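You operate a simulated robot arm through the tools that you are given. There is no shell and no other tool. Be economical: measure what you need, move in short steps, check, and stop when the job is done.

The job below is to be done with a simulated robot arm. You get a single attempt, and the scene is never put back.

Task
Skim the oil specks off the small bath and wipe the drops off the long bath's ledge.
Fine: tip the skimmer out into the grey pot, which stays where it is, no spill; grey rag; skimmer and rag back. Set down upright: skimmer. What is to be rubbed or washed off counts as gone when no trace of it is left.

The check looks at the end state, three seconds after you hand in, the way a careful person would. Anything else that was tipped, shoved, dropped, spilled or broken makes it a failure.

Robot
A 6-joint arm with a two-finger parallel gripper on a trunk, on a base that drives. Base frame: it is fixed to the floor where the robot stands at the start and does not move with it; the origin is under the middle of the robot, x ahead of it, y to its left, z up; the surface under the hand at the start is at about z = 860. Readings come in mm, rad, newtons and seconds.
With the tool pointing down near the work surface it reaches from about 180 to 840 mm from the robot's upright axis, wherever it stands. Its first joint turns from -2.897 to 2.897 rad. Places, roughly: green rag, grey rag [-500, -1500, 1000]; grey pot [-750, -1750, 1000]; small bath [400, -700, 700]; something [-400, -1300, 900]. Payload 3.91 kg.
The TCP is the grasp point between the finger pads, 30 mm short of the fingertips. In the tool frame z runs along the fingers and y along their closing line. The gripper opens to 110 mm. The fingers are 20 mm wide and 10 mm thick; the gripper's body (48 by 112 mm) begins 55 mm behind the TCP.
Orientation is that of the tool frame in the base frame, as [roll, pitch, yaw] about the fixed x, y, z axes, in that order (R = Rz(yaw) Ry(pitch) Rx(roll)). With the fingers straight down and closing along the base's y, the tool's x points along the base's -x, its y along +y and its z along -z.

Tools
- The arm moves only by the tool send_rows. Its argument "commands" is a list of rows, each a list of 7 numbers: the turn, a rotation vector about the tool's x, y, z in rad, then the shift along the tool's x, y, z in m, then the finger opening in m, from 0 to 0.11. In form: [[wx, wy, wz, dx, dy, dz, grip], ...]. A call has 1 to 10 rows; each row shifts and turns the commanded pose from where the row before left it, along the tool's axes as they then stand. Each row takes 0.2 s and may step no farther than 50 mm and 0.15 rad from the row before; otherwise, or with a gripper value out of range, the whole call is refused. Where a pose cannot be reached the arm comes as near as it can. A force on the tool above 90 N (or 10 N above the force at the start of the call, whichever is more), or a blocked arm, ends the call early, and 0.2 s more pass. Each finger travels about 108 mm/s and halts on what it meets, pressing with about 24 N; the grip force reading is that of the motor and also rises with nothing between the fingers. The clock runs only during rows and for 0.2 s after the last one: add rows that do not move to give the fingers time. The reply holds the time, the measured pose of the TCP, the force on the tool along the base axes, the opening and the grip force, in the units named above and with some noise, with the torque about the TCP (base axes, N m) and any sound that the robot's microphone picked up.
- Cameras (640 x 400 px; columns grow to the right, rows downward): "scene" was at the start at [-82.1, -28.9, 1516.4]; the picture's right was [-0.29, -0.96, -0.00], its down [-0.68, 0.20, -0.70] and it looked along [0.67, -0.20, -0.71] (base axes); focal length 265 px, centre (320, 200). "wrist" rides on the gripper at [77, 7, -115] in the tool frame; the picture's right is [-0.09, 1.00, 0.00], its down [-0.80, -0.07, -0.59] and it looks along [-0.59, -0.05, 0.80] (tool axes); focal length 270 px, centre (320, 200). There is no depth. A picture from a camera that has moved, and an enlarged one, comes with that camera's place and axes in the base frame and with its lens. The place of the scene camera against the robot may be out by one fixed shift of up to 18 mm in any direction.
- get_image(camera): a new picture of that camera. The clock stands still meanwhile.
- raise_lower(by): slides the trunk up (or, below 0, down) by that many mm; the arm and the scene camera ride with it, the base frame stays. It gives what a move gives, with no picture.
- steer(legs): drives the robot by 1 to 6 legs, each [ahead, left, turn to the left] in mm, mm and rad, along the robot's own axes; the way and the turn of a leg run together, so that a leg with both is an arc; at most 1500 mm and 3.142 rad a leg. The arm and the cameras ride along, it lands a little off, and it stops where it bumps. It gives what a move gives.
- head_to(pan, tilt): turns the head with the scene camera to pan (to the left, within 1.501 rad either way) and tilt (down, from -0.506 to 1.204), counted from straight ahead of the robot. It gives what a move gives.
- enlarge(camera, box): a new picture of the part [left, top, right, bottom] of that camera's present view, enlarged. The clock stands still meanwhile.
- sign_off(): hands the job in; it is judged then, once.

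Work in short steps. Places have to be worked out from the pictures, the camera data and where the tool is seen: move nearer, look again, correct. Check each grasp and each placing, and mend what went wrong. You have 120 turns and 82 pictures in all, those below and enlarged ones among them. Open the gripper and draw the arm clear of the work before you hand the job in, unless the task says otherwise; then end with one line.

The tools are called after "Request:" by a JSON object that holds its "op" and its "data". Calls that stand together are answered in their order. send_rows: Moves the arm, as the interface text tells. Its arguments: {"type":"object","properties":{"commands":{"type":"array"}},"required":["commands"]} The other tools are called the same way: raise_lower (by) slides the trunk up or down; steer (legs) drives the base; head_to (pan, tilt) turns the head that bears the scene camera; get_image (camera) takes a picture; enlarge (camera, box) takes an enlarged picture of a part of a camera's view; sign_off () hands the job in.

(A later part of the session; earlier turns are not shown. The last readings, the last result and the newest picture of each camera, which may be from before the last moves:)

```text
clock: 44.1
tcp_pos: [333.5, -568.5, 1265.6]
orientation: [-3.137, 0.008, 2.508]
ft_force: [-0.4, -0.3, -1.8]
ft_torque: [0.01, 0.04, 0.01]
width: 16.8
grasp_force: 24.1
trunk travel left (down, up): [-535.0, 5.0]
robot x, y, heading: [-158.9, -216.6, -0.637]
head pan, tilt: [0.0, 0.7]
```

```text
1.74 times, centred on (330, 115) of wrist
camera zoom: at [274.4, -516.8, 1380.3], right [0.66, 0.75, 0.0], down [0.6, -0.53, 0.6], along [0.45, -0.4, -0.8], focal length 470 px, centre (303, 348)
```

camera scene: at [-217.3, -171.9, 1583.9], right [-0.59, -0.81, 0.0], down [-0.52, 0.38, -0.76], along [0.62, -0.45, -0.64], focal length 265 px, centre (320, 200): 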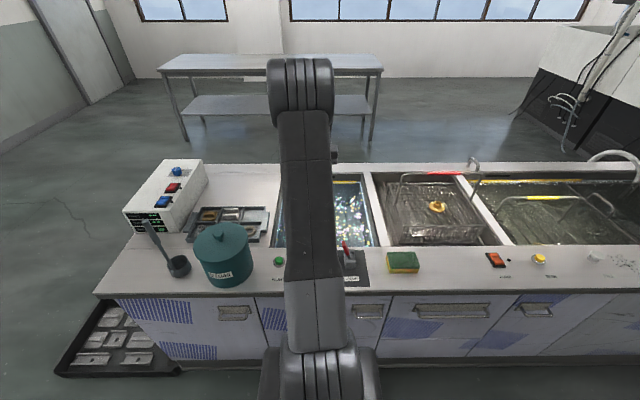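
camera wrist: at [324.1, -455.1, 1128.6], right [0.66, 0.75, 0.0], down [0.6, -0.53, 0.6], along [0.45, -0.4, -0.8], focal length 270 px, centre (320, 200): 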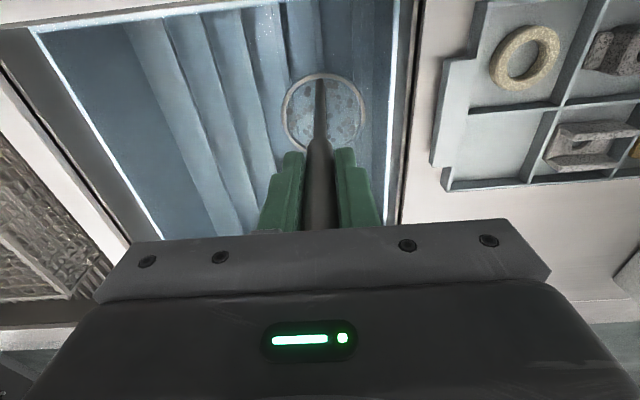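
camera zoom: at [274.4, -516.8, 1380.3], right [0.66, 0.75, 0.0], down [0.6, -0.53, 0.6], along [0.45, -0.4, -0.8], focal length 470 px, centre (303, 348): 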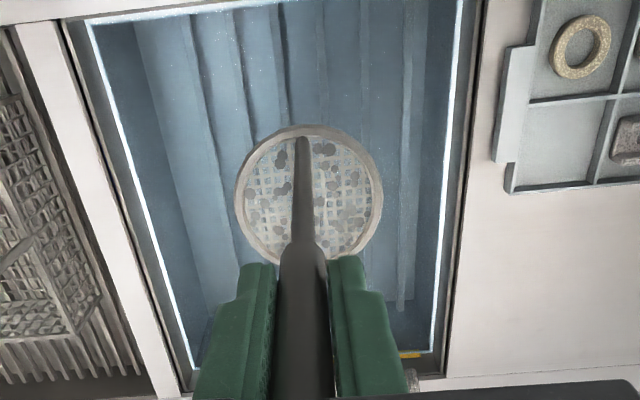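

Specks are held on the mesh and the bath is clean. Retract, raise, and drive right so that I stand about 660 mm from the grey pot (est. centre (-735,-1760), rim z≈1040), then turn to face it.

Request:
{"op": "send_rows", "data": {"commands": [[0, 0, 0, 0.03, 0, -0.02, 0], [0, 0, 0, 0.03, 0, -0.02, 0], [0, 0, 0, 0.03, 0, -0.02, 0], [0, 0, 0, 0.03, 0, -0.02, 0], [0, 0, 0, 0.03, 0, -0.01, 0], [0, 0, 0, 0.03, 0, -0.01, 0]]}}

Request:
{"op": "steer", "data": {"legs": [[0, -540, 0], [0, -540, 0]]}}

Request:
{"op": "head_to", "data": {"pan": -0.9, "tilt": 0.7}}

Request:
{"op": "get_image", "data": {"camera": "scene"}}

```text
clock: 45.5
tcp_pos: [185.9, -460.0, 1365.2]
orientation: [-3.138, 0.01, 2.507]
ft_force: [0.0, -0.5, -1.8]
ft_torque: [0.05, 0.07, 0.0]
width: 16.5
grasp_force: 24.0
trunk travel left (down, up): [-535.0, 5.0]
robot x, y, heading: [-156.8, -215.1, -0.632]
head pan, tilt: [0.0, 0.7]
```

```text
clock: 51.4
tcp_pos: [-459.1, -1339.0, 1364.9]
orientation: [-3.141, 0.01, 2.506]
ft_force: [0.0, 0.7, -2.3]
ft_torque: [0.06, 0.0, -0.01]
width: 16.7
grasp_force: 23.9
trunk travel left (down, up): [-535.0, 5.0]
robot x, y, heading: [-801.9, -1093.0, -0.636]
head pan, tilt: [0.0, 0.7]
```

```text
clock: 52.6
tcp_pos: [-459.3, -1338.3, 1364.9]
orientation: [-3.137, 0.01, 2.505]
ft_force: [0.1, 1.1, -2.2]
ft_torque: [0.01, 0.05, -0.02]
width: 16.6
grasp_force: 24.0
trunk travel left (down, up): [-535.0, 5.0]
robot x, y, heading: [-805.9, -1093.5, -0.639]
head pan, tilt: [-0.901, 0.7]
```

```text
45 pictures are left
camera scene: at [-928.3, -1081.8, 1583.9], right [-1.0, -0.03, 0.0], down [-0.02, 0.64, -0.76], along [0.03, -0.76, -0.64], focal length 265 px, centre (320, 200)
```

scene: 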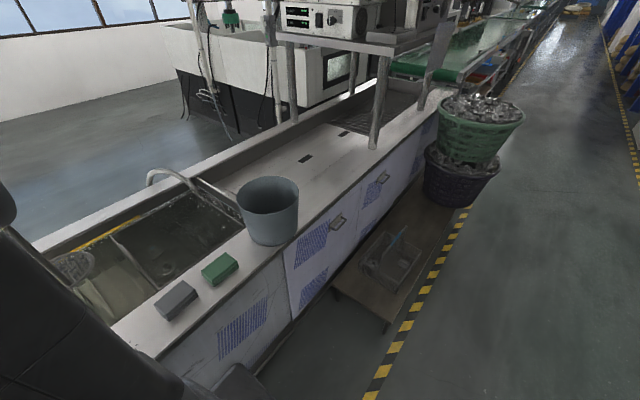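

Pot centre ≈ (-722,-1778), rim z≈1018. Turn the base by -0.82 so the arm faces it, then look with the wrist camera.

Request:
{"op": "steer", "data": {"legs": [[0, 0, -0.815]]}}

Request:
{"op": "get_image", "data": {"camera": "wrist"}}

```text
clock: 55.1
tcp_pos: [-746.4, -1512.1, 1364.9]
orientation: [-3.14, 0.01, 1.692]
ft_force: [-0.3, -0.2, -2.2]
ft_torque: [0.08, 0.03, 0.0]
width: 17.0
grasp_force: 23.6
trunk travel left (down, up): [-535.0, 5.0]
robot x, y, heading: [-806.3, -1091.3, -1.448]
head pan, tilt: [-0.901, 0.7]
```

```text
44 pictures are left
camera wrist: at [-748.1, -1434.1, 1478.8], right [1.0, 0.03, 0.0], down [0.03, -0.8, 0.6], along [0.02, -0.6, -0.8], focal length 270 px, centre (320, 200)
```

wrist: 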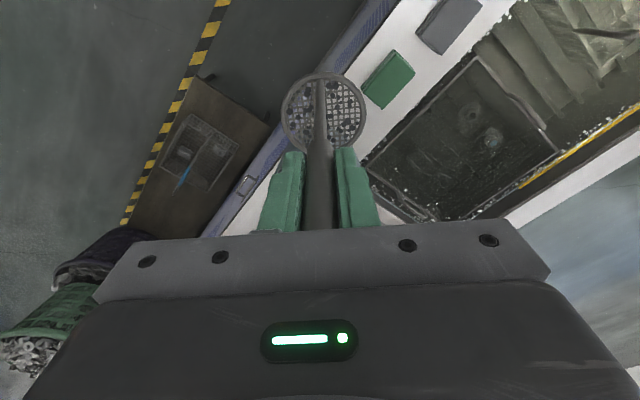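

The pot is hidden behind the gripper. Move forward 160 mm and look.

Request:
{"op": "send_rows", "data": {"commands": [[0, 0, 0, -0.04, -0.002, 0, 0], [0, 0, 0, -0.04, -0.002, 0, 0], [0, 0, 0, -0.04, -0.002, 0, 0], [0, 0, 0, -0.04, -0.002, 0, 0]]}}

Request:
{"op": "get_image", "data": {"camera": "wrist"}}

Request:
{"op": "head_to", "data": {"pan": -0.4, "tilt": 0.6}}

Request:
{"op": "get_image", "data": {"camera": "scene"}}

```text
clock: 56.1
tcp_pos: [-735.7, -1675.0, 1364.8]
orientation: [-3.14, 0.007, 1.692]
ft_force: [0.0, -0.7, -1.2]
ft_torque: [0.1, 0.0, 0.0]
width: 16.9
grasp_force: 23.9
trunk travel left (down, up): [-535.0, 5.0]
robot x, y, heading: [-807.4, -1088.6, -1.454]
head pan, tilt: [-0.901, 0.7]
```

```text
43 pictures are left
camera wrist: at [-736.9, -1596.4, 1479.2], right [1.0, 0.03, 0.0], down [0.03, -0.8, 0.6], along [0.02, -0.6, -0.8], focal length 270 px, centre (320, 200)
```

wrist: 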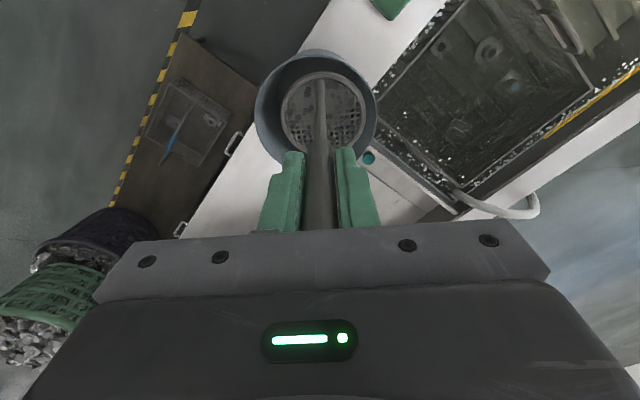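

```text
clock: 57.1
tcp_pos: [-734.4, -1673.1, 1367.1]
orientation: [-3.138, 0.01, 1.691]
ft_force: [0.3, 0.0, -1.8]
ft_torque: [0.05, 0.0, 0.0]
width: 16.6
grasp_force: 23.4
trunk travel left (down, up): [-535.0, 5.0]
robot x, y, heading: [-804.8, -1092.1, -1.45]
head pan, tilt: [-0.4, 0.6]
```

```text
42 pictures are left
camera scene: at [-839.5, -1014.3, 1592.5], right [-0.96, 0.28, 0.0], down [0.16, 0.54, -0.82], along [-0.23, -0.79, -0.57], focal length 265 px, centre (320, 200)
```

scene: 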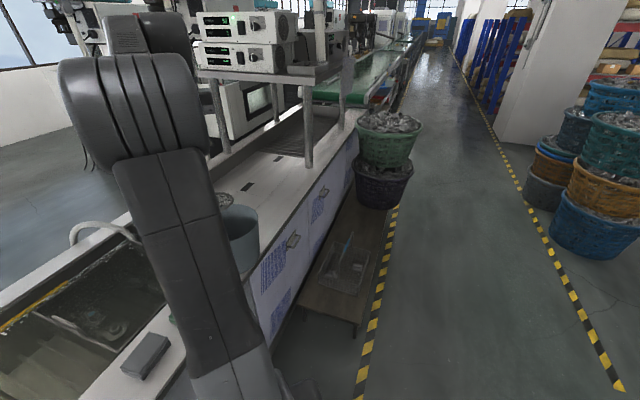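

From the wrist view, pot rim centre ≈ (-739,-1747), z≈1020. Centre the disc over it, then start tipping about the disc centre (2 rows to check the geometry).

Request:
{"op": "send_rows", "data": {"commands": [[0, 0, 0, -0.034, -0.013, 0, 0], [0, 0, 0, 0, 0, 0, 0]]}}

Request:
{"op": "send_rows", "data": {"commands": [[0, -0.15, 0, 0.0327, 0, 0.0082, 0], [0, -0.15, 0, 0.0327, 0, 0.0082, 0], [0, 0, 0, 0, 0, 0, 0]]}}

Request:
{"op": "get_image", "data": {"camera": "wrist"}}

```text
clock: 57.7
tcp_pos: [-742.5, -1708.1, 1369.1]
orientation: [-3.137, 0.011, 1.69]
ft_force: [-0.3, 0.6, -2.2]
ft_torque: [0.07, -0.01, 0.02]
width: 16.4
grasp_force: 23.6
trunk travel left (down, up): [-535.0, 5.0]
robot x, y, heading: [-804.7, -1097.6, -1.45]
head pan, tilt: [-0.4, 0.6]
```

```text
clock: 58.5
tcp_pos: [-750.2, -1646.0, 1344.3]
orientation: [-3.137, 0.309, 1.691]
ft_force: [-0.4, 0.4, -0.7]
ft_torque: [0.21, 0.04, 0.02]
width: 17.0
grasp_force: 23.9
trunk travel left (down, up): [-535.0, 5.0]
robot x, y, heading: [-802.6, -1095.2, -1.454]
head pan, tilt: [-0.4, 0.6]
```

```text
41 pictures are left
camera wrist: at [-756.0, -1536.7, 1430.5], right [1.0, 0.04, 0.02], down [0.0, -0.59, 0.81], along [0.04, -0.81, -0.59], focal length 270 px, centre (320, 200)
```

wrist: 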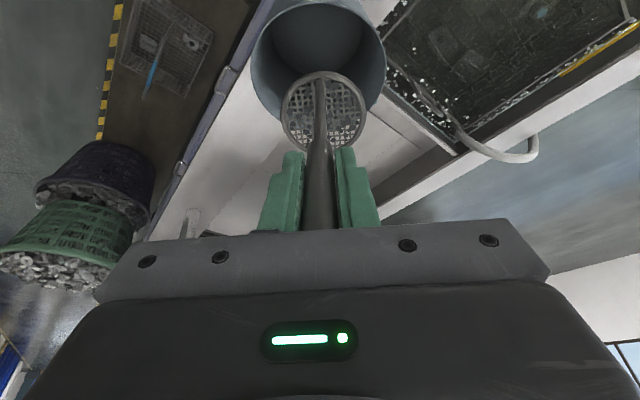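

Geometry matches predictions; the disc stays over the pot centre. Continue tipping to ~1.2 rad and look.

Request:
{"op": "send_rows", "data": {"commands": [[0, -0.15, 0, 0.0327, 0, 0.0078, 0], [0, -0.15, 0, 0.0327, 0, 0.0078, 0], [0, -0.15, 0, 0.0327, 0, 0.0078, 0], [0, -0.15, 0, 0.0327, 0, 0.0078, 0], [0, -0.15, 0, 0.0327, 0, 0.0078, 0], [0, -0.15, 0, 0.0327, 0, 0.0078, 0]]}}

Request:
{"op": "get_image", "data": {"camera": "wrist"}}

```text
clock: 59.9
tcp_pos: [-772.6, -1528.9, 1231.4]
orientation: [-3.132, 0.967, 1.704]
ft_force: [-0.3, 1.2, -1.3]
ft_torque: [0.34, 0.06, 0.02]
width: 16.7
grasp_force: 23.8
out of reach, approached as far as the arm can: row 5, 6
trunk travel left (down, up): [-535.0, 5.0]
robot x, y, heading: [-807.6, -1096.2, -1.45]
head pan, tilt: [-0.4, 0.6]
```

```text
40 pictures are left
camera wrist: at [-783.1, -1390.8, 1233.5], right [0.99, 0.08, 0.07], down [-0.07, 0.03, 1.0], along [0.07, -1.0, 0.03], focal length 270 px, centre (320, 200)
```

wrist: 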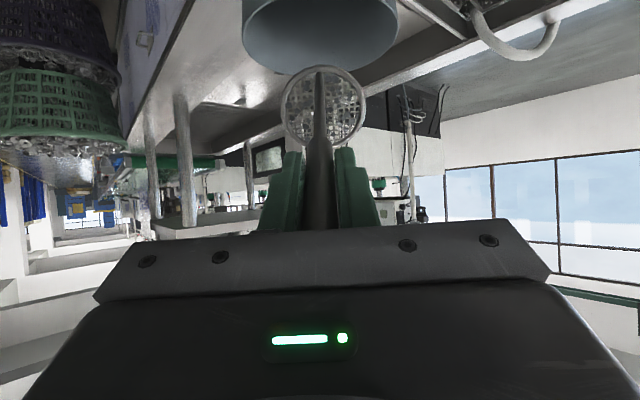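

The arm ran out of range at ~0.97 rad tilt. Check what's on the mesh now.

Request:
{"op": "enlarge", "data": {"camera": "wrist", "box": [230, 40, 410, 160]}}

```text
3.33 times, centred on (320, 100) of wrist
camera zoom: at [-783.1, -1390.8, 1233.5], right [0.99, 0.08, 0.07], down [-0.07, 0.03, 1.0], along [0.07, -1.0, 0.03], focal length 901 px, centre (320, 533)
```

zoom: 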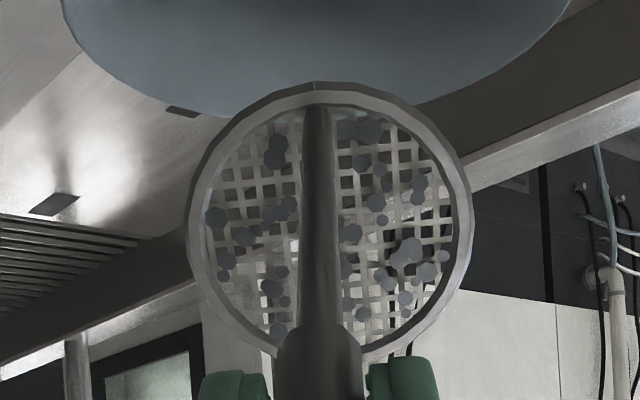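

Specks still stick; more tilt is needed. I'll step back to ~0.9 rad, raise the hand, and lower the trunk so the forearm lies flatter, giving more wrist range.

Request:
{"op": "send_rows", "data": {"commands": [[0, 0.15, 0, -0.0336, 0, -0.0032, 0], [0, 0.15, 0, -0.0336, 0, -0.0032, 0], [0, 0, 0, -0.0352, 0, -0.028, 0], [0, 0, 0, -0.0352, 0, -0.028, 0]]}}

Request:
{"op": "raise_lower", "data": {"by": -90}}

Request:
{"op": "send_rows", "data": {"commands": [[0, 0, 0, -0.0352, 0, -0.028, 0], [0, 0, 0, -0.0352, 0, -0.028, 0], [0, 0, 0, 0, 0, 0, 0]]}}

Request:
{"op": "raise_lower", "data": {"by": -90}}

```text
clock: 60.9
tcp_pos: [-763.1, -1589.2, 1375.4]
orientation: [-3.135, 0.667, 1.701]
ft_force: [-0.2, 0.7, -2.1]
ft_torque: [0.27, 0.01, 0.01]
width: 16.8
grasp_force: 24.1
trunk travel left (down, up): [-535.0, 5.0]
robot x, y, heading: [-807.9, -1091.9, -1.455]
head pan, tilt: [-0.4, 0.6]
```

```text
clock: 62.1
tcp_pos: [-763.7, -1587.1, 1286.3]
orientation: [-3.133, 0.667, 1.702]
ft_force: [-0.3, 0.2, -2.4]
ft_torque: [0.27, 0.02, -0.02]
width: 16.9
grasp_force: 24.8
trunk travel left (down, up): [-445.0, 95.0]
robot x, y, heading: [-804.9, -1092.8, -1.447]
head pan, tilt: [-0.4, 0.6]
```

```text
clock: 62.9
tcp_pos: [-760.8, -1607.3, 1374.5]
orientation: [-3.135, 0.666, 1.701]
ft_force: [0.1, -0.5, -1.8]
ft_torque: [0.26, 0.01, 0.04]
width: 16.7
grasp_force: 24.1
trunk travel left (down, up): [-445.0, 95.0]
robot x, y, heading: [-806.3, -1092.9, -1.448]
head pan, tilt: [-0.4, 0.6]
```

```text
clock: 64.2
tcp_pos: [-761.7, -1607.0, 1283.9]
orientation: [-3.135, 0.666, 1.7]
ft_force: [0.3, -0.6, -2.1]
ft_torque: [0.26, 0.01, -0.01]
width: 16.5
grasp_force: 23.7
trunk travel left (down, up): [-355.0, 185.0]
robot x, y, heading: [-806.1, -1091.7, -1.452]
head pan, tilt: [-0.4, 0.6]
```

Trunk is 180 mm lower with the disc still over the pot. Re-centre and try to tilt on.

Request:
{"op": "send_rows", "data": {"commands": [[0, 0, 0, 0.0145, 0, -0.024, 0], [0, -0.15, 0, 0.0327, 0, 0.0078, 0], [0, -0.15, 0, 0.0327, 0, 0.0078, 0], [0, -0.15, 0, 0.0327, 0, 0.0078, 0], [0, -0.15, 0, 0.0327, 0, 0.0078, 0], [0, -0.15, 0, 0.0327, 0, 0.0078, 0]]}}

Request:
{"op": "get_image", "data": {"camera": "scene"}}

```text
clock: 65.8
tcp_pos: [-762.0, -1530.6, 1162.6]
orientation: [-3.095, 1.191, 1.742]
ft_force: [0.0, 0.5, -1.7]
ft_torque: [0.34, 0.02, 0.01]
width: 16.7
grasp_force: 24.1
out of reach, approached as far as the arm can: row 5, 6
trunk travel left (down, up): [-355.0, 185.0]
robot x, y, heading: [-802.7, -1089.9, -1.447]
head pan, tilt: [-0.4, 0.6]
stopped in row 6: the arm was blocked; the commanded pose is now the measured one
```

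```text
38 pictures are left
camera scene: at [-834.9, -1016.3, 1418.2], right [-0.98, 0.22, 0.0], down [0.11, 0.5, -0.86], along [-0.19, -0.84, -0.51], focal length 265 px, centre (320, 200)
```

scene: 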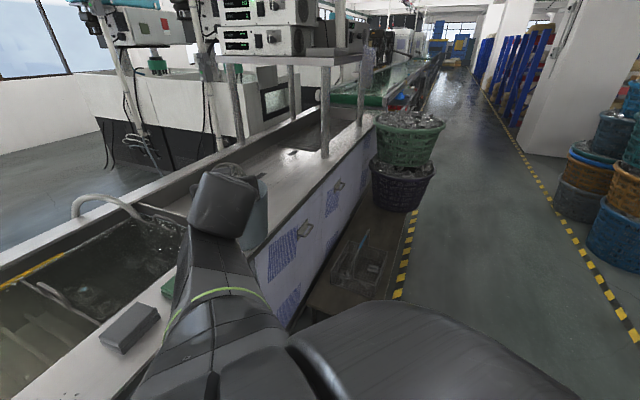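

Better (1.19 rad), but the arm is now folded. I'll untilt partly, back the base ~180 mm away, and extend the arm over the pot again.

Request:
{"op": "send_rows", "data": {"commands": [[0, 0.15, 0, -0.0336, 0, -0.0032, 0], [0, 0.15, 0, -0.0336, 0, -0.0032, 0], [0, 0.15, 0, -0.0336, 0, -0.0032, 0], [0, 0.15, 0, -0.0336, 0, -0.0032, 0], [0, 0, 0, -0.025, 0, -0.0374, 0], [0, 0, 0, 0, 0, 0, 0]]}}

Request:
{"op": "steer", "data": {"legs": [[-180, 0, 0]]}}

```text
clock: 67.2
tcp_pos: [-752.9, -1595.2, 1323.5]
orientation: [-3.12, 0.591, 1.709]
ft_force: [0.0, -0.3, -1.6]
ft_torque: [0.17, 0.01, -0.03]
width: 16.8
grasp_force: 23.9
trunk travel left (down, up): [-355.0, 185.0]
robot x, y, heading: [-806.3, -1086.7, -1.447]
head pan, tilt: [-0.4, 0.6]
```

```text
clock: 68.7
tcp_pos: [-773.7, -1414.0, 1325.0]
orientation: [-3.12, 0.595, 1.709]
ft_force: [-0.1, 1.3, -2.0]
ft_torque: [0.21, 0.0, -0.02]
width: 16.6
grasp_force: 24.1
trunk travel left (down, up): [-355.0, 185.0]
robot x, y, heading: [-827.5, -912.6, -1.45]
head pan, tilt: [-0.4, 0.6]
```

Extend the arm forward 178 mm over the pot, lower slightly, and continue tilting.

Request:
{"op": "send_rows", "data": {"commands": [[0, 0, 0, -0.0369, -0.0028, 0.0249, 0], [0, 0, 0, -0.0369, -0.0028, 0.0249, 0], [0, 0, 0, -0.0369, -0.0028, 0.0249, 0], [0, 0, 0, -0.0369, -0.0028, 0.0249, 0], [0, 0, 0, 0.0185, 0, 0.0273, 0], [0, -0.15, 0, 0.0327, 0, 0.008, 0], [0, -0.15, 0, 0.0327, 0, 0.008, 0], [0, 0, 0, 0, 0, 0, 0]]}}

Request:
{"op": "get_image", "data": {"camera": "wrist"}}

```text
clock: 70.5
tcp_pos: [-769.1, -1552.8, 1237.5]
orientation: [-3.113, 0.893, 1.719]
ft_force: [0.7, 0.0, -1.8]
ft_torque: [0.27, 0.05, 0.01]
width: 16.7
grasp_force: 23.5
trunk travel left (down, up): [-355.0, 185.0]
robot x, y, heading: [-825.7, -913.5, -1.447]
head pan, tilt: [-0.4, 0.6]
```

```text
37 pictures are left
camera wrist: at [-779.9, -1415.7, 1249.5], right [1.0, 0.07, 0.05], down [-0.05, -0.05, 1.0], along [0.07, -1.0, -0.04], focal length 270 px, centre (320, 200)
```

wrist: 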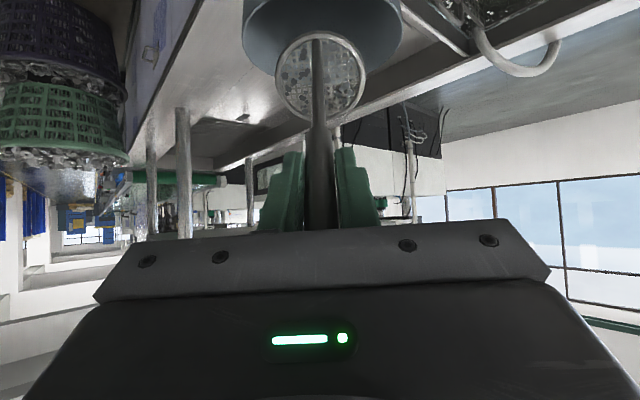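

The disc now sits differently in the view (higher, ~0.2 rad sag in the grip). Enlarge to judge the mesh and the specks.

Request:
{"op": "enlarge", "data": {"camera": "wrist", "box": [230, 0, 410, 160]}}

Request:
{"op": "head_to", "data": {"pan": 0.25, "tilt": 0.4}}

Request:
{"op": "get_image", "data": {"camera": "scene"}}

```text
2.50 times, centred on (320, 80) of wrist
camera zoom: at [-779.9, -1415.7, 1249.5], right [1.0, 0.07, 0.05], down [-0.05, -0.05, 1.0], along [0.07, -1.0, -0.04], focal length 676 px, centre (320, 500)
```

zoom: 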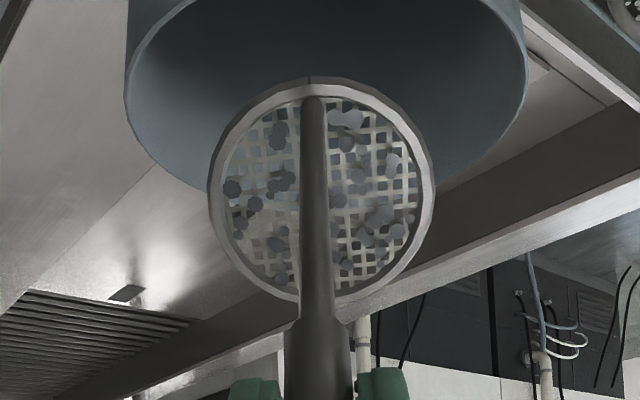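

```text
clock: 71.5
tcp_pos: [-768.7, -1553.9, 1238.4]
orientation: [-3.113, 0.89, 1.721]
ft_force: [-0.3, 0.2, -2.1]
ft_torque: [0.29, 0.07, 0.0]
width: 16.7
grasp_force: 24.5
trunk travel left (down, up): [-355.0, 185.0]
robot x, y, heading: [-830.4, -910.9, -1.446]
head pan, tilt: [0.25, 0.4]
```

```text
35 pictures are left
camera scene: at [-803.4, -836.5, 1430.7], right [-0.93, -0.36, 0.0], down [-0.14, 0.36, -0.92], along [0.33, -0.86, -0.39], focal length 265 px, centre (320, 200)
```

scene: 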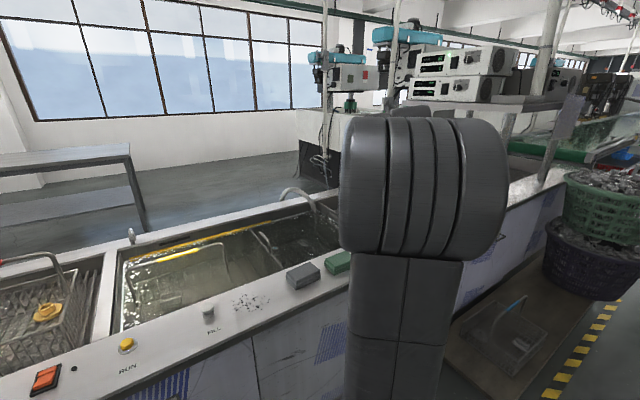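

The handle pivoted ~0.2 rad in the pads (gravity about the closing axis), so the effective tilt is too small. Tilting about the tool's x axis instead won't slip. So: untilt while retreating slightly, drive forward, yaw the tool 90°, then tip forward about tool x.

Request:
{"op": "send_rows", "data": {"commands": [[0, 0.15, 0, -0.0241, 0, -0.0081, 0], [0, 0.15, 0, -0.0224, 0, -0.0065, 0], [0, 0.15, 0, -0.021, 0, -0.0047, 0], [0, 0.15, 0, -0.0199, 0, -0.0028, 0], [0, 0.15, 0, -0.0191, 0, -0.0007, 0], [0, 0.14, 0, -0.0186, 0, 0.0015, 0], [0, 0, 0, 0, 0, -0.04, 0]]}}

Request:
{"op": "get_image", "data": {"camera": "wrist"}}

```text
clock: 73.1
tcp_pos: [-761.8, -1608.1, 1282.2]
orientation: [-3.12, 0.289, 1.704]
ft_force: [-0.3, -0.5, -2.9]
ft_torque: [0.14, 0.0, -0.03]
width: 16.7
grasp_force: 23.9
out of reach, approached as far as the arm can: row 4, 5, 6, 7
trunk travel left (down, up): [-355.0, 185.0]
robot x, y, heading: [-825.2, -913.3, -1.447]
head pan, tilt: [0.25, 0.4]
```

```text
34 pictures are left
camera wrist: at [-766.3, -1501.0, 1369.7], right [1.0, 0.04, 0.01], down [0.02, -0.6, 0.8], along [0.04, -0.8, -0.6], focal length 270 px, centre (320, 200)
```

wrist: 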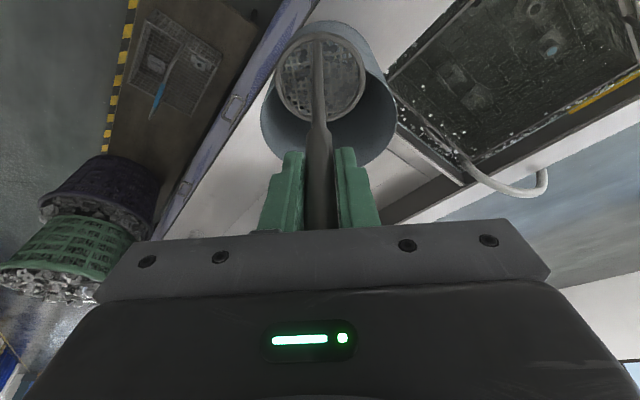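

Retract ~200 mm so it's within reach and level.

Request:
{"op": "send_rows", "data": {"commands": [[0, 0, 0, 0.045, 0, 0, 0], [0, 0, 0, 0.045, 0, 0, 0], [0, 0, 0, 0.045, 0, 0, 0], [0, 0, 0, 0.03, 0, 0, 0], [0, 0, 0, 0, 0, 0, 0]]}}

```text
clock: 74.3
tcp_pos: [-782.5, -1450.7, 1237.4]
orientation: [-3.122, 0.267, 1.702]
ft_force: [0.7, -0.4, -1.6]
ft_torque: [0.1, 0.0, 0.0]
width: 16.5
grasp_force: 23.9
trunk travel left (down, up): [-355.0, 185.0]
robot x, y, heading: [-829.1, -912.9, -1.452]
head pan, tilt: [0.25, 0.4]
```

Now untilt, lift by ~100 mm, and start the yaw.

Request:
{"op": "send_rows", "data": {"commands": [[0, 0.15, 0, 0, 0, -0.035, 0], [0, 0.117, 0, 0, 0, -0.035, 0], [0, 0, 0, 0, 0, -0.03, 0], [0.02, 0, 0.15, 0, 0, 0, 0], [0, 0, 0.15, 0, 0, 0, 0], [0, 0, 0.15, 0, 0, 0, 0], [0, 0, 0.15, 0, 0, 0, 0], [0, 0, 0.15, 0, 0, 0, 0], [0, 0, 0, 0, 0, 0, 0]]}}

Request:
{"op": "get_image", "data": {"camera": "wrist"}}

```text
refused: row 4 steps farther than a row can; nothing moved
```

```text
33 pictures are left
camera wrist: at [-787.1, -1344.4, 1327.8], right [1.0, 0.04, 0.0], down [0.02, -0.62, 0.79], along [0.03, -0.79, -0.62], focal length 270 px, centre (320, 200)
```

wrist: 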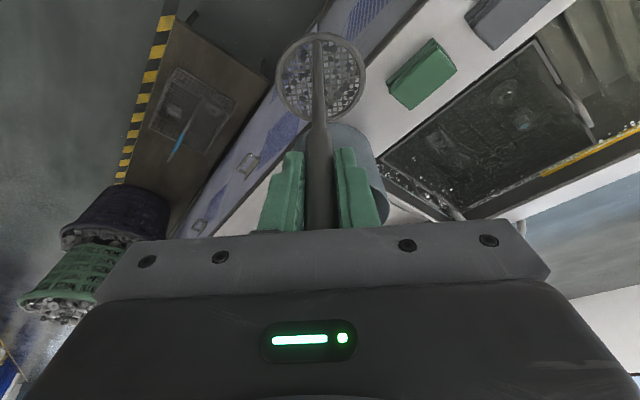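

Pot looks undisturbed. Resend with smaller turns.

Request:
{"op": "send_rows", "data": {"commands": [[0, 0.15, 0, 0, 0, -0.035, 0], [0, 0.117, 0, 0, 0, -0.035, 0], [0.02, 0, 0, 0, 0, -0.03, 0], [0, 0, 0.15, 0, 0, 0, 0], [0, 0, 0.15, 0, 0, 0, 0], [0, 0, 0.15, 0, 0, 0, 0], [0, 0, 0.15, 0, 0, 0, 0], [0, 0, 0.15, 0, 0, 0, 0], [0, 0, 0, 0, 0, 0, 0]]}}

Request:
{"op": "send_rows", "data": {"commands": [[0, 0, 0.15, 0, 0, 0, 0], [0, 0, 0.15, 0, 0, 0, 0], [0, 0, 0.15, 0, 0, 0, 0], [0, 0, 0.15, 0, 0, 0, 0], [0, 0, 0.15, 0, 0, 0, 0], [0, 0, 0.07, 0, 0, 0, 0], [0, 0, 0, 0, 0, 0, 0]]}}

```text
clock: 76.3
tcp_pos: [-784.7, -1419.5, 1268.3]
orientation: [-3.115, 0.029, 0.946]
ft_force: [-0.2, -0.9, -1.4]
ft_torque: [-0.03, 0.01, 0.0]
width: 16.8
grasp_force: 23.7
out of reach, approached as far as the arm can: row 2, 3
trunk travel left (down, up): [-355.0, 185.0]
robot x, y, heading: [-825.2, -913.0, -1.446]
head pan, tilt: [0.25, 0.4]
```

```text
clock: 77.9
tcp_pos: [-783.7, -1418.1, 1267.7]
orientation: [3.136, 0.041, 0.126]
ft_force: [-0.8, -0.6, -2.6]
ft_torque: [-0.01, -0.02, 0.0]
width: 16.7
grasp_force: 24.2
trunk travel left (down, up): [-355.0, 185.0]
robot x, y, heading: [-826.5, -914.2, -1.451]
head pan, tilt: [0.25, 0.4]
```

Now tilt forward about tool x by 0.9 rad in place (disc swings up toward the pot), then check.

Request:
{"op": "send_rows", "data": {"commands": [[-0.15, 0, 0, 0, 0, 0, 0], [-0.15, 0, 0, 0, 0, 0, 0], [-0.15, 0, 0, 0, 0, 0, 0], [-0.15, 0, 0, 0, 0, 0, 0], [-0.15, 0, 0, 0, 0, 0, 0], [-0.15, 0, 0, 0, 0, 0, 0], [0, 0, 0, 0, 0, 0, 0]]}}

Request:
{"op": "get_image", "data": {"camera": "wrist"}}

```text
clock: 79.5
tcp_pos: [-784.6, -1419.0, 1267.1]
orientation: [2.24, 0.039, 0.128]
ft_force: [0.7, 0.0, -2.4]
ft_torque: [0.31, 0.03, -0.02]
width: 16.9
grasp_force: 24.1
trunk travel left (down, up): [-355.0, 185.0]
robot x, y, heading: [-826.3, -914.1, -1.445]
head pan, tilt: [0.25, 0.4]
```

```text
32 pictures are left
camera wrist: at [-716.1, -1323.6, 1342.4], right [0.02, -0.62, 0.78], down [-0.85, 0.41, 0.34], along [-0.53, -0.67, -0.52], focal length 270 px, centre (320, 200)
```

wrist: 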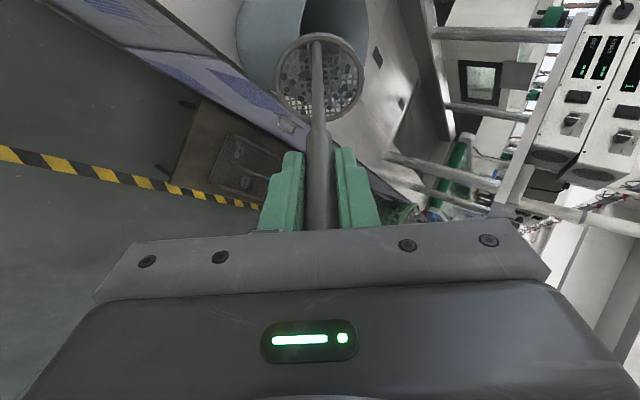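

Grip is stable in this direction. Move forward 153 mm over the pot.

Request:
{"op": "send_rows", "data": {"commands": [[0, 0, 0, 0, 0.0238, 0.03, 0], [0, 0, 0, 0, 0.0238, 0.03, 0], [0, 0, 0, 0, 0.0238, 0.03, 0], [0, 0, 0, 0, 0.0238, 0.03, 0], [0, 0, 0, 0, 0, 0, 0]]}}

Request:
{"op": "get_image", "data": {"camera": "wrist"}}

```text
clock: 80.7
tcp_pos: [-764.3, -1571.6, 1268.3]
orientation: [2.243, 0.039, 0.127]
ft_force: [0.6, 0.1, -2.0]
ft_torque: [0.3, 0.05, -0.01]
width: 16.6
grasp_force: 24.1
trunk travel left (down, up): [-355.0, 185.0]
robot x, y, heading: [-825.2, -918.8, -1.452]
head pan, tilt: [0.25, 0.4]
```

```text
31 pictures are left
camera wrist: at [-696.6, -1476.2, 1342.6], right [0.02, -0.62, 0.78], down [-0.85, 0.41, 0.35], along [-0.53, -0.67, -0.52], focal length 270 px, centre (320, 200)
```

wrist: 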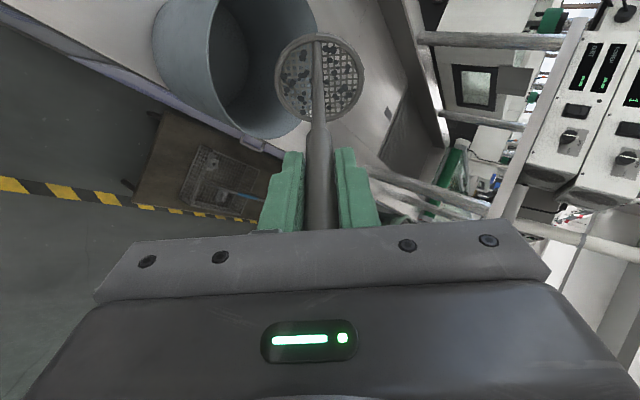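

The disc is right above the pot's mouth. Continue tilting about the disc centre to ~1.9 rad.

Request:
{"op": "send_rows", "data": {"commands": [[-0.15, 0, 0, 0, -0.0336, 0.0025, 0], [-0.15, 0, 0, 0, -0.0336, 0.0025, 0], [-0.15, 0, 0, 0, -0.0336, 0.0025, 0], [-0.15, 0, 0, 0, -0.0336, 0.0025, 0], [-0.15, 0, 0, 0, -0.0336, 0.0025, 0], [-0.15, 0, 0, 0, -0.0336, 0.0025, 0], [0, 0, 0, 0, 0, 0, 0]]}}

Request:
{"op": "get_image", "data": {"camera": "wrist"}}

```text
clock: 82.3
tcp_pos: [-781.3, -1522.6, 1147.3]
orientation: [1.734, 0.024, 0.185]
ft_force: [-0.4, 1.1, -2.0]
ft_torque: [0.39, 0.1, 0.0]
width: 16.5
grasp_force: 24.2
out of reach, approached as far as the arm can: row 3, 4, 5
trunk travel left (down, up): [-355.0, 185.0]
robot x, y, heading: [-828.3, -913.1, -1.448]
head pan, tilt: [0.25, 0.4]
```

```text
30 pictures are left
camera wrist: at [-726.2, -1397.9, 1169.9], right [-0.04, -0.17, 0.98], down [-0.9, 0.44, 0.04], along [-0.44, -0.88, -0.17], focal length 270 px, centre (320, 200)
```

wrist: 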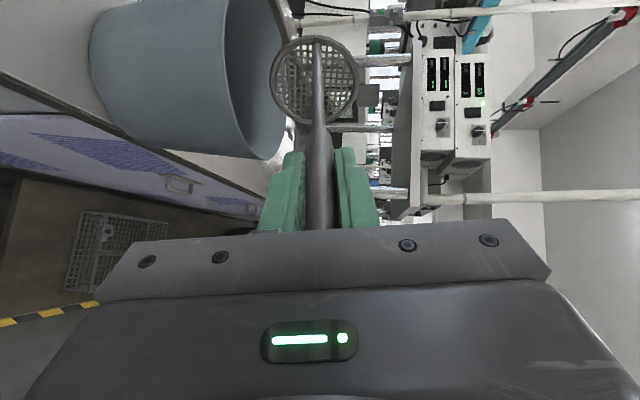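

Tilt is ~1.4 rad now. See whether the specks have gone.

Request:
{"op": "enlarge", "data": {"camera": "wrist", "box": [210, 0, 410, 150]}}

```text
2.67 times, centred on (310, 75) of wrist
camera zoom: at [-726.2, -1397.9, 1169.9], right [-0.04, -0.17, 0.98], down [-0.9, 0.44, 0.04], along [-0.44, -0.88, -0.17], focal length 721 px, centre (347, 533)
```

zoom: 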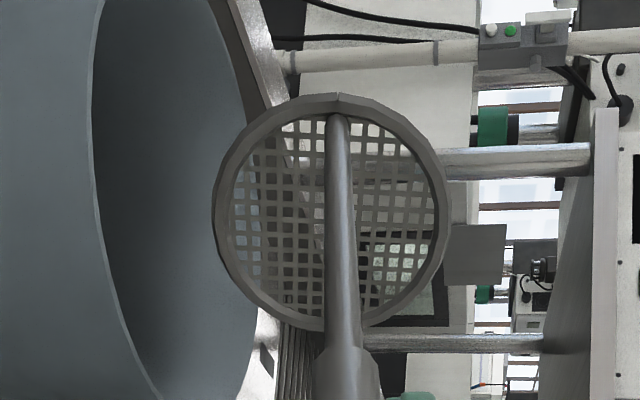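

The mesh is clean: the specks dropped into the pot. Untilt while backing off over the way I came.

Request:
{"op": "send_rows", "data": {"commands": [[0.15, 0, 0, 0, 0.0336, 0.0025, 0], [0.15, 0, 0, 0, 0.0336, 0.0025, 0], [0.15, 0, 0, 0, 0.0336, 0.0025, 0], [0, 0, 0, 0, -0.022, -0.0313, 0], [0, 0, 0, 0, -0.022, -0.0313, 0], [0, 0, 0, 0, -0.022, -0.0313, 0], [0, 0, 0, 0, -0.022, -0.0313, 0], [0, 0, 0, 0, 0, 0, 0]]}}

Request:
{"op": "send_rows", "data": {"commands": [[0.15, 0, 0, 0, 0, 0, 0], [0.15, 0, 0, 0, 0, 0, 0], [0.15, 0, 0, 0, 0, 0, 0], [0.15, 0, 0, 0, 0, 0, 0], [0.15, 0, 0, 0, 0, 0, 0], [0.15, 0, 0, 0, 0, 0, 0], [0, 0, 0, 0, 0, 0, 0]]}}

Request:
{"op": "head_to", "data": {"pan": -0.05, "tilt": 0.5}}

Request:
{"op": "get_image", "data": {"camera": "scene"}}

```text
clock: 84.1
tcp_pos: [-803.2, -1408.6, 1238.6]
orientation: [2.185, 0.022, 0.183]
ft_force: [-0.2, 0.7, -3.0]
ft_torque: [0.28, 0.03, 0.01]
width: 16.3
grasp_force: 24.2
trunk travel left (down, up): [-355.0, 185.0]
robot x, y, heading: [-828.1, -911.5, -1.455]
head pan, tilt: [0.25, 0.4]
```

```text
clock: 85.7
tcp_pos: [-802.1, -1409.7, 1238.7]
orientation: [3.086, 0.023, 0.183]
ft_force: [-0.5, -0.5, -2.6]
ft_torque: [0.0, 0.01, -0.01]
width: 16.4
grasp_force: 24.0
trunk travel left (down, up): [-355.0, 185.0]
robot x, y, heading: [-824.1, -911.2, -1.449]
head pan, tilt: [0.25, 0.4]
```

```text
clock: 86.5
tcp_pos: [-802.2, -1409.3, 1238.8]
orientation: [3.085, 0.023, 0.183]
ft_force: [0.2, -1.1, -1.7]
ft_torque: [0.01, -0.01, -0.02]
width: 16.6
grasp_force: 24.5
trunk travel left (down, up): [-355.0, 185.0]
robot x, y, heading: [-825.1, -916.8, -1.454]
head pan, tilt: [-0.051, 0.499]
```

```text
28 pictures are left
camera scene: at [-830.4, -840.8, 1421.6], right [-1.0, -0.07, 0.0], down [-0.03, 0.48, -0.88], along [0.06, -0.88, -0.48], focal length 265 px, centre (320, 200)
```

scene: 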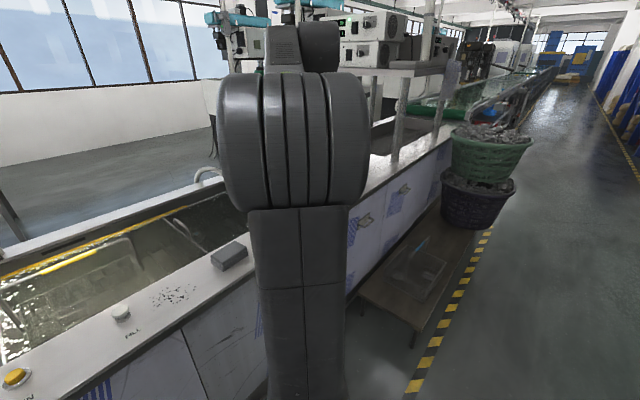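

Now yaw the tool back, raise the trunk for clearance, and turn the base to face the bench again.

Request:
{"op": "send_rows", "data": {"commands": [[0.05, 0, 0, 0.0, 0, 0, 0], [0, 0, -0.15, 0, 0, 0, 0], [0, 0, -0.15, 0, 0, 0, 0], [0, 0, -0.15, 0, 0, 0, 0], [0, 0, -0.15, 0, 0, 0, 0], [0, 0, -0.15, 0, 0, 0, 0], [0, 0, -0.15, 0, 0, 0, 0], [0, 0, -0.15, 0, 0, 0, 0], [0, 0, -0.15, 0, 0, 0, 0], [0, 0, -0.15, 0, 0, 0, 0]]}}

Request:
{"op": "send_rows", "data": {"commands": [[0, 0, -0.15, 0, 0, 0, 0], [0, -0.15, 0, 0, 0, 0, 0], [0, -0.05, 0, 0, 0, 0, 0]]}}

Request:
{"op": "raise_lower", "data": {"by": 180}}

Request:
{"op": "steer", "data": {"legs": [[0, 0, 0.815]]}}

Request:
{"op": "get_image", "data": {"camera": "wrist"}}

```text
clock: 88.7
tcp_pos: [-802.6, -1409.7, 1239.6]
orientation: [-3.122, 0.012, 1.535]
ft_force: [-0.3, 0.4, -1.8]
ft_torque: [0.0, -0.02, 0.04]
width: 16.6
grasp_force: 23.7
trunk travel left (down, up): [-355.0, 185.0]
robot x, y, heading: [-824.4, -916.8, -1.451]
head pan, tilt: [-0.051, 0.499]
```

```text
clock: 89.5
tcp_pos: [-801.5, -1409.4, 1238.9]
orientation: [-3.12, 0.209, 1.689]
ft_force: [0.0, 0.8, -2.1]
ft_torque: [0.1, -0.04, 0.03]
width: 16.9
grasp_force: 24.1
trunk travel left (down, up): [-355.0, 185.0]
robot x, y, heading: [-830.4, -911.7, -1.447]
head pan, tilt: [-0.051, 0.499]
```

```text
clock: 91.5
tcp_pos: [-803.3, -1409.6, 1419.8]
orientation: [-3.118, 0.21, 1.688]
ft_force: [-0.6, 0.2, -1.7]
ft_torque: [0.09, -0.01, -0.01]
width: 16.7
grasp_force: 24.3
trunk travel left (down, up): [-535.0, 5.0]
robot x, y, heading: [-828.1, -914.9, -1.454]
head pan, tilt: [-0.051, 0.499]
```

```text
clock: 94.0
tcp_pos: [-450.4, -1240.8, 1418.1]
orientation: [-3.118, 0.208, 2.492]
ft_force: [0.1, -1.2, -1.5]
ft_torque: [0.08, 0.07, -0.01]
width: 16.7
grasp_force: 24.4
trunk travel left (down, up): [-535.0, 5.0]
robot x, y, heading: [-828.8, -914.4, -0.645]
head pan, tilt: [-0.051, 0.499]
```

```text
27 pictures are left
camera wrist: at [-525.3, -1171.9, 1515.0], right [0.68, 0.74, 0.0], down [0.49, -0.45, 0.75], along [0.55, -0.51, -0.66], focal length 270 px, centre (320, 200)
```

wrist: 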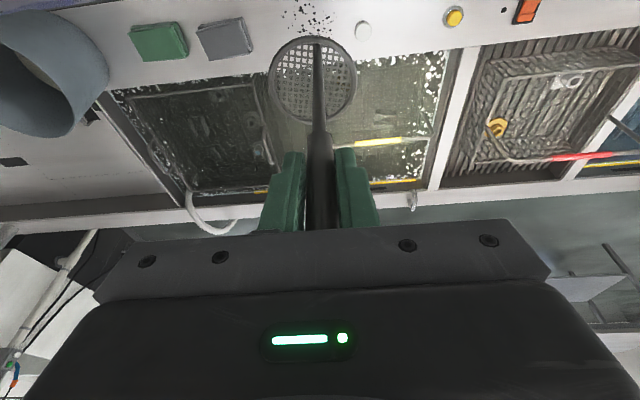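

Skimmer upright again. Drive back left to the skimmer's place.

Request:
{"op": "steer", "data": {"legs": [[0, 772, 0], [25, 772, 0]]}}

Request:
{"op": "get_image", "data": {"camera": "wrist"}}

```text
clock: 102.0
tcp_pos: [496.8, -25.6, 1418.6]
orientation: [-3.119, 0.208, 2.481]
ft_force: [-0.2, 0.5, -2.0]
ft_torque: [0.04, 0.08, 0.03]
width: 16.7
grasp_force: 24.3
trunk travel left (down, up): [-535.0, 5.0]
robot x, y, heading: [124.0, 305.9, -0.653]
head pan, tilt: [-0.051, 0.499]
```

```text
26 pictures are left
camera wrist: at [423.5, 43.7, 1515.0], right [0.68, 0.73, 0.0], down [0.49, -0.45, 0.75], along [0.55, -0.51, -0.66], focal length 270 px, centre (320, 200)
```

wrist: 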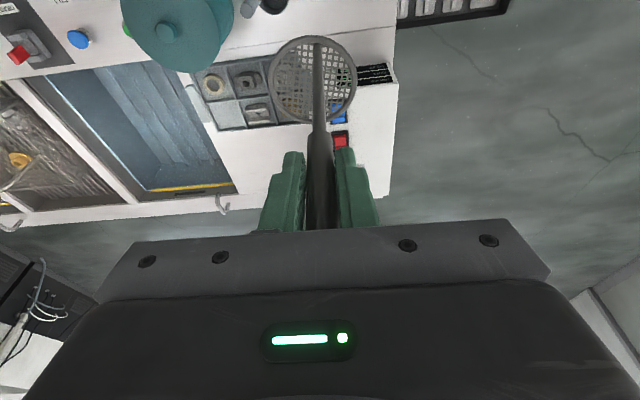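

Align above the original spot (handle at (495,24)) with the arm, then lower with the trunk and look.

Request:
{"op": "send_rows", "data": {"commands": [[0, 0, -0.019, 0.016, 0.019, -0.0033, 0], [0, 0, 0, 0.0153, 0.019, -0.0033, 0], [0, 0, 0, 0, 0, 0, 0]]}}

Request:
{"op": "raise_lower", "data": {"by": -270}}

Request:
{"op": "get_image", "data": {"camera": "wrist"}}

Request:
{"op": "head_to", "data": {"pan": 0.25, "tilt": 0.6}}

Request:
{"op": "get_image", "data": {"camera": "scene"}}

```text
clock: 102.8
tcp_pos: [493.2, 24.9, 1417.9]
orientation: [-3.115, 0.208, 2.502]
ft_force: [-0.2, 0.1, -3.1]
ft_torque: [0.08, 0.06, -0.01]
width: 16.7
grasp_force: 24.0
trunk travel left (down, up): [-535.0, 5.0]
robot x, y, heading: [123.9, 305.5, -0.659]
head pan, tilt: [-0.051, 0.499]
```

```text
clock: 105.5
tcp_pos: [492.3, 24.3, 1148.1]
orientation: [-3.115, 0.211, 2.502]
ft_force: [-0.2, 0.5, -2.6]
ft_torque: [0.06, 0.06, 0.0]
width: 16.7
grasp_force: 23.7
trunk travel left (down, up): [-265.0, 275.0]
robot x, y, heading: [123.7, 303.2, -0.654]
head pan, tilt: [-0.051, 0.499]
```

```text
25 pictures are left
camera wrist: at [419.5, 92.3, 1244.5], right [0.67, 0.74, -0.01], down [0.5, -0.44, 0.75], along [0.55, -0.5, -0.66], focal length 270 px, centre (320, 200)
```

wrist: 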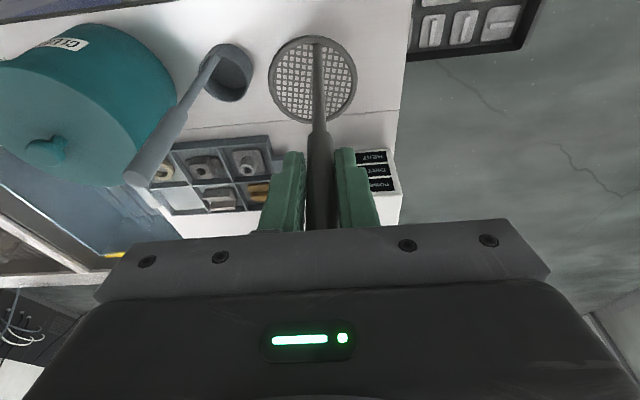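

```text
clock: 106.3
tcp_pos: [493.2, 25.1, 1147.8]
orientation: [-3.115, 0.209, 2.503]
ft_force: [0.5, 0.3, -2.4]
ft_torque: [0.09, 0.08, 0.02]
width: 16.8
grasp_force: 24.6
trunk travel left (down, up): [-265.0, 275.0]
robot x, y, heading: [125.0, 303.9, -0.649]
head pan, tilt: [0.25, 0.6]
```

```text
24 pictures are left
camera scene: at [81.0, 367.9, 1322.6], right [-0.39, -0.92, 0.0], down [-0.52, 0.22, -0.83], along [0.76, -0.33, -0.56], focal length 265 px, centre (320, 200)
```

scene: 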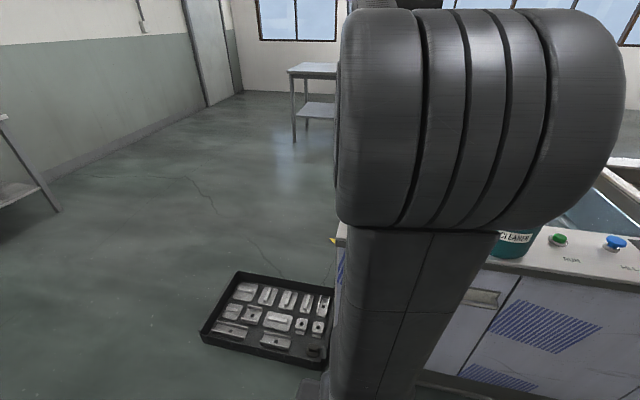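

Position looks right. Lower 55 mm, then gently the last bit watching the force.

Request:
{"op": "send_rows", "data": {"commands": [[0, 0, 0, 0.0057, 0, 0.0269, 0], [0, 0, 0, 0.0057, 0, 0.0269, 0], [0, 0, 0, 0.001, 0, 0.0049, 0], [0, 0, 0, 0, 0, 0, 0]]}}

Request:
{"op": "enlarge", "data": {"camera": "wrist", "box": [200, 0, 440, 160]}}

```text
clock: 107.3
tcp_pos: [491.9, 24.1, 1088.9]
orientation: [-3.115, 0.209, 2.502]
ft_force: [0.1, 0.6, 0.1]
ft_torque: [0.07, 0.06, 0.04]
width: 16.7
grasp_force: 24.3
trunk travel left (down, up): [-265.0, 275.0]
robot x, y, heading: [121.4, 305.5, -0.651]
head pan, tilt: [0.25, 0.6]
```

```text
2.50 times, centred on (320, 80) of wrist
camera zoom: at [418.6, 91.1, 1184.1], right [0.67, 0.74, -0.01], down [0.5, -0.44, 0.75], along [0.55, -0.5, -0.66], focal length 676 px, centre (320, 500)
```

zoom: 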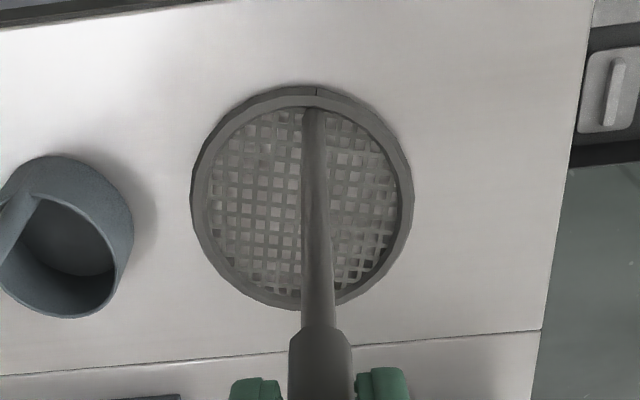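

Force dropped to ~0, so the disc is touching. Press 2 more mm.

Request:
{"op": "send_rows", "data": {"commands": [[0, 0, 0, 0.0002, 0, 0.001, 0], [0, 0, 0, 0.0002, 0, 0.001, 0], [0, 0, 0, 0, 0, 0, 0]]}}

```text
clock: 108.1
tcp_pos: [491.4, 24.2, 1087.0]
orientation: [-3.116, 0.212, 2.501]
ft_force: [-1.2, -1.1, 16.0]
ft_torque: [0.01, -0.27, 0.0]
width: 16.7
grasp_force: 24.1
trunk travel left (down, up): [-265.0, 275.0]
robot x, y, heading: [126.5, 305.9, -0.652]
head pan, tilt: [0.25, 0.6]
```

Contact at ~1088. Ease off 1 mm and release, gently opening.

Request:
{"op": "send_rows", "data": {"commands": [[0, 0, 0, -0.0003, 0, -0.0015, 0], [0, 0, 0, 0, 0, 0, 0.02], [0, 0, 0, 0, 0, 0, 0.03], [0, 0, 0, 0, 0, 0, 0.06], [0, 0, 0, 0, 0, 0, 0.1], [0, 0, 0, 0, 0, 0, 0.11]]}}

Request:
{"op": "get_image", "data": {"camera": "wrist"}}

```text
clock: 109.5
tcp_pos: [492.4, 24.2, 1088.5]
orientation: [-3.116, 0.21, 2.5]
ft_force: [0.3, 0.1, 0.2]
ft_torque: [-0.01, -0.01, 0.0]
width: 110.1
grasp_force: 0.0
trunk travel left (down, up): [-265.0, 275.0]
robot x, y, heading: [126.5, 309.3, -0.661]
head pan, tilt: [0.25, 0.6]
```

```text
22 pictures are left
camera wrist: at [418.5, 91.0, 1183.9], right [0.67, 0.74, -0.01], down [0.5, -0.44, 0.75], along [0.55, -0.5, -0.66], focal length 270 px, centre (320, 200)
```

wrist: 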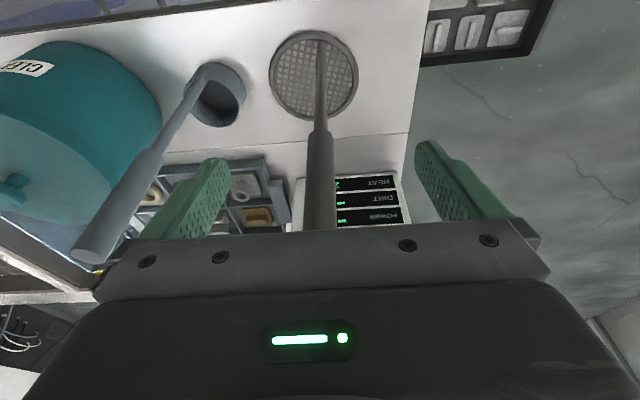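

The skimmer stands upright on its own. Withdraw along the tool axis.

Request:
{"op": "send_rows", "data": {"commands": [[0, 0, 0, 0, 0, -0.03, 0.11], [0, 0, 0, 0, 0, -0.045, 0.11], [0, 0, 0, 0, 0, -0.045, 0.11], [0, 0.15, 0, 0, 0, -0.04, 0.11], [0, 0.06, 0, 0, 0, -0.03, 0.11], [0, 0, 0, 0, 0, 0, 0.11]]}}

Request:
{"op": "raise_lower", "data": {"by": 100}}

Request:
{"op": "get_image", "data": {"camera": "wrist"}}

```text
clock: 110.9
tcp_pos: [465.0, 46.3, 1188.6]
orientation: [-3.115, 0.009, 2.499]
ft_force: [-0.1, 0.2, 0.3]
ft_torque: [0.01, -0.01, -0.01]
width: 110.1
grasp_force: 0.0
out of reach, approached as far as the arm can: row 4, 5
trunk travel left (down, up): [-265.0, 275.0]
robot x, y, heading: [121.7, 305.0, -0.654]
head pan, tilt: [0.25, 0.6]
```

```text
clock: 112.2
tcp_pos: [464.0, 47.4, 1288.3]
orientation: [-3.114, 0.011, 2.497]
ft_force: [0.1, -0.3, 0.0]
ft_torque: [-0.01, -0.01, 0.01]
width: 110.2
grasp_force: 0.1
trunk travel left (down, up): [-365.0, 175.0]
robot x, y, heading: [122.0, 306.6, -0.653]
head pan, tilt: [0.25, 0.6]
```

```text
21 pictures are left
camera wrist: at [407.8, 102.0, 1402.5], right [0.67, 0.74, -0.02], down [0.6, -0.52, 0.6], along [0.44, -0.42, -0.8], focal length 270 px, centre (320, 200)
```

wrist: 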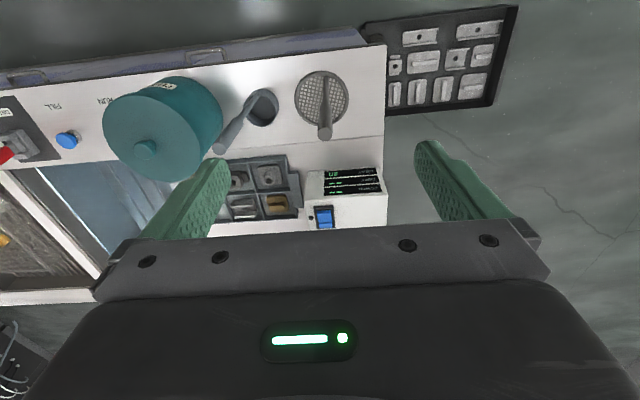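

Skimmer back in place. Now drive to the grey rag (≈(-520,-1463)); drops ≈ (-424,-1305).

Request:
{"op": "steer", "data": {"legs": [[0, 0, 0.016], [0, -860, 0], [80, -870, 0]]}}

Request:
{"op": "get_image", "data": {"camera": "wrist"}}

```text
clock: 121.4
tcp_pos: [-515.6, -1394.6, 1288.4]
orientation: [-3.115, 0.011, 2.503]
ft_force: [0.9, 1.0, 0.3]
ft_torque: [0.01, -0.01, 0.01]
width: 110.1
grasp_force: 0.0
trunk travel left (down, up): [-365.0, 175.0]
robot x, y, heading: [-854.2, -1139.1, -0.645]
head pan, tilt: [0.25, 0.6]
```

```text
20 pictures are left
camera wrist: at [-572.4, -1339.9, 1402.5], right [0.66, 0.75, -0.02], down [0.61, -0.52, 0.6], along [0.44, -0.42, -0.8], focal length 270 px, centre (320, 200)
```

wrist: 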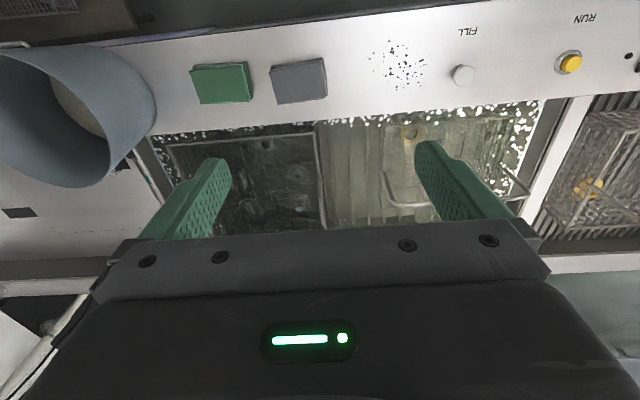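

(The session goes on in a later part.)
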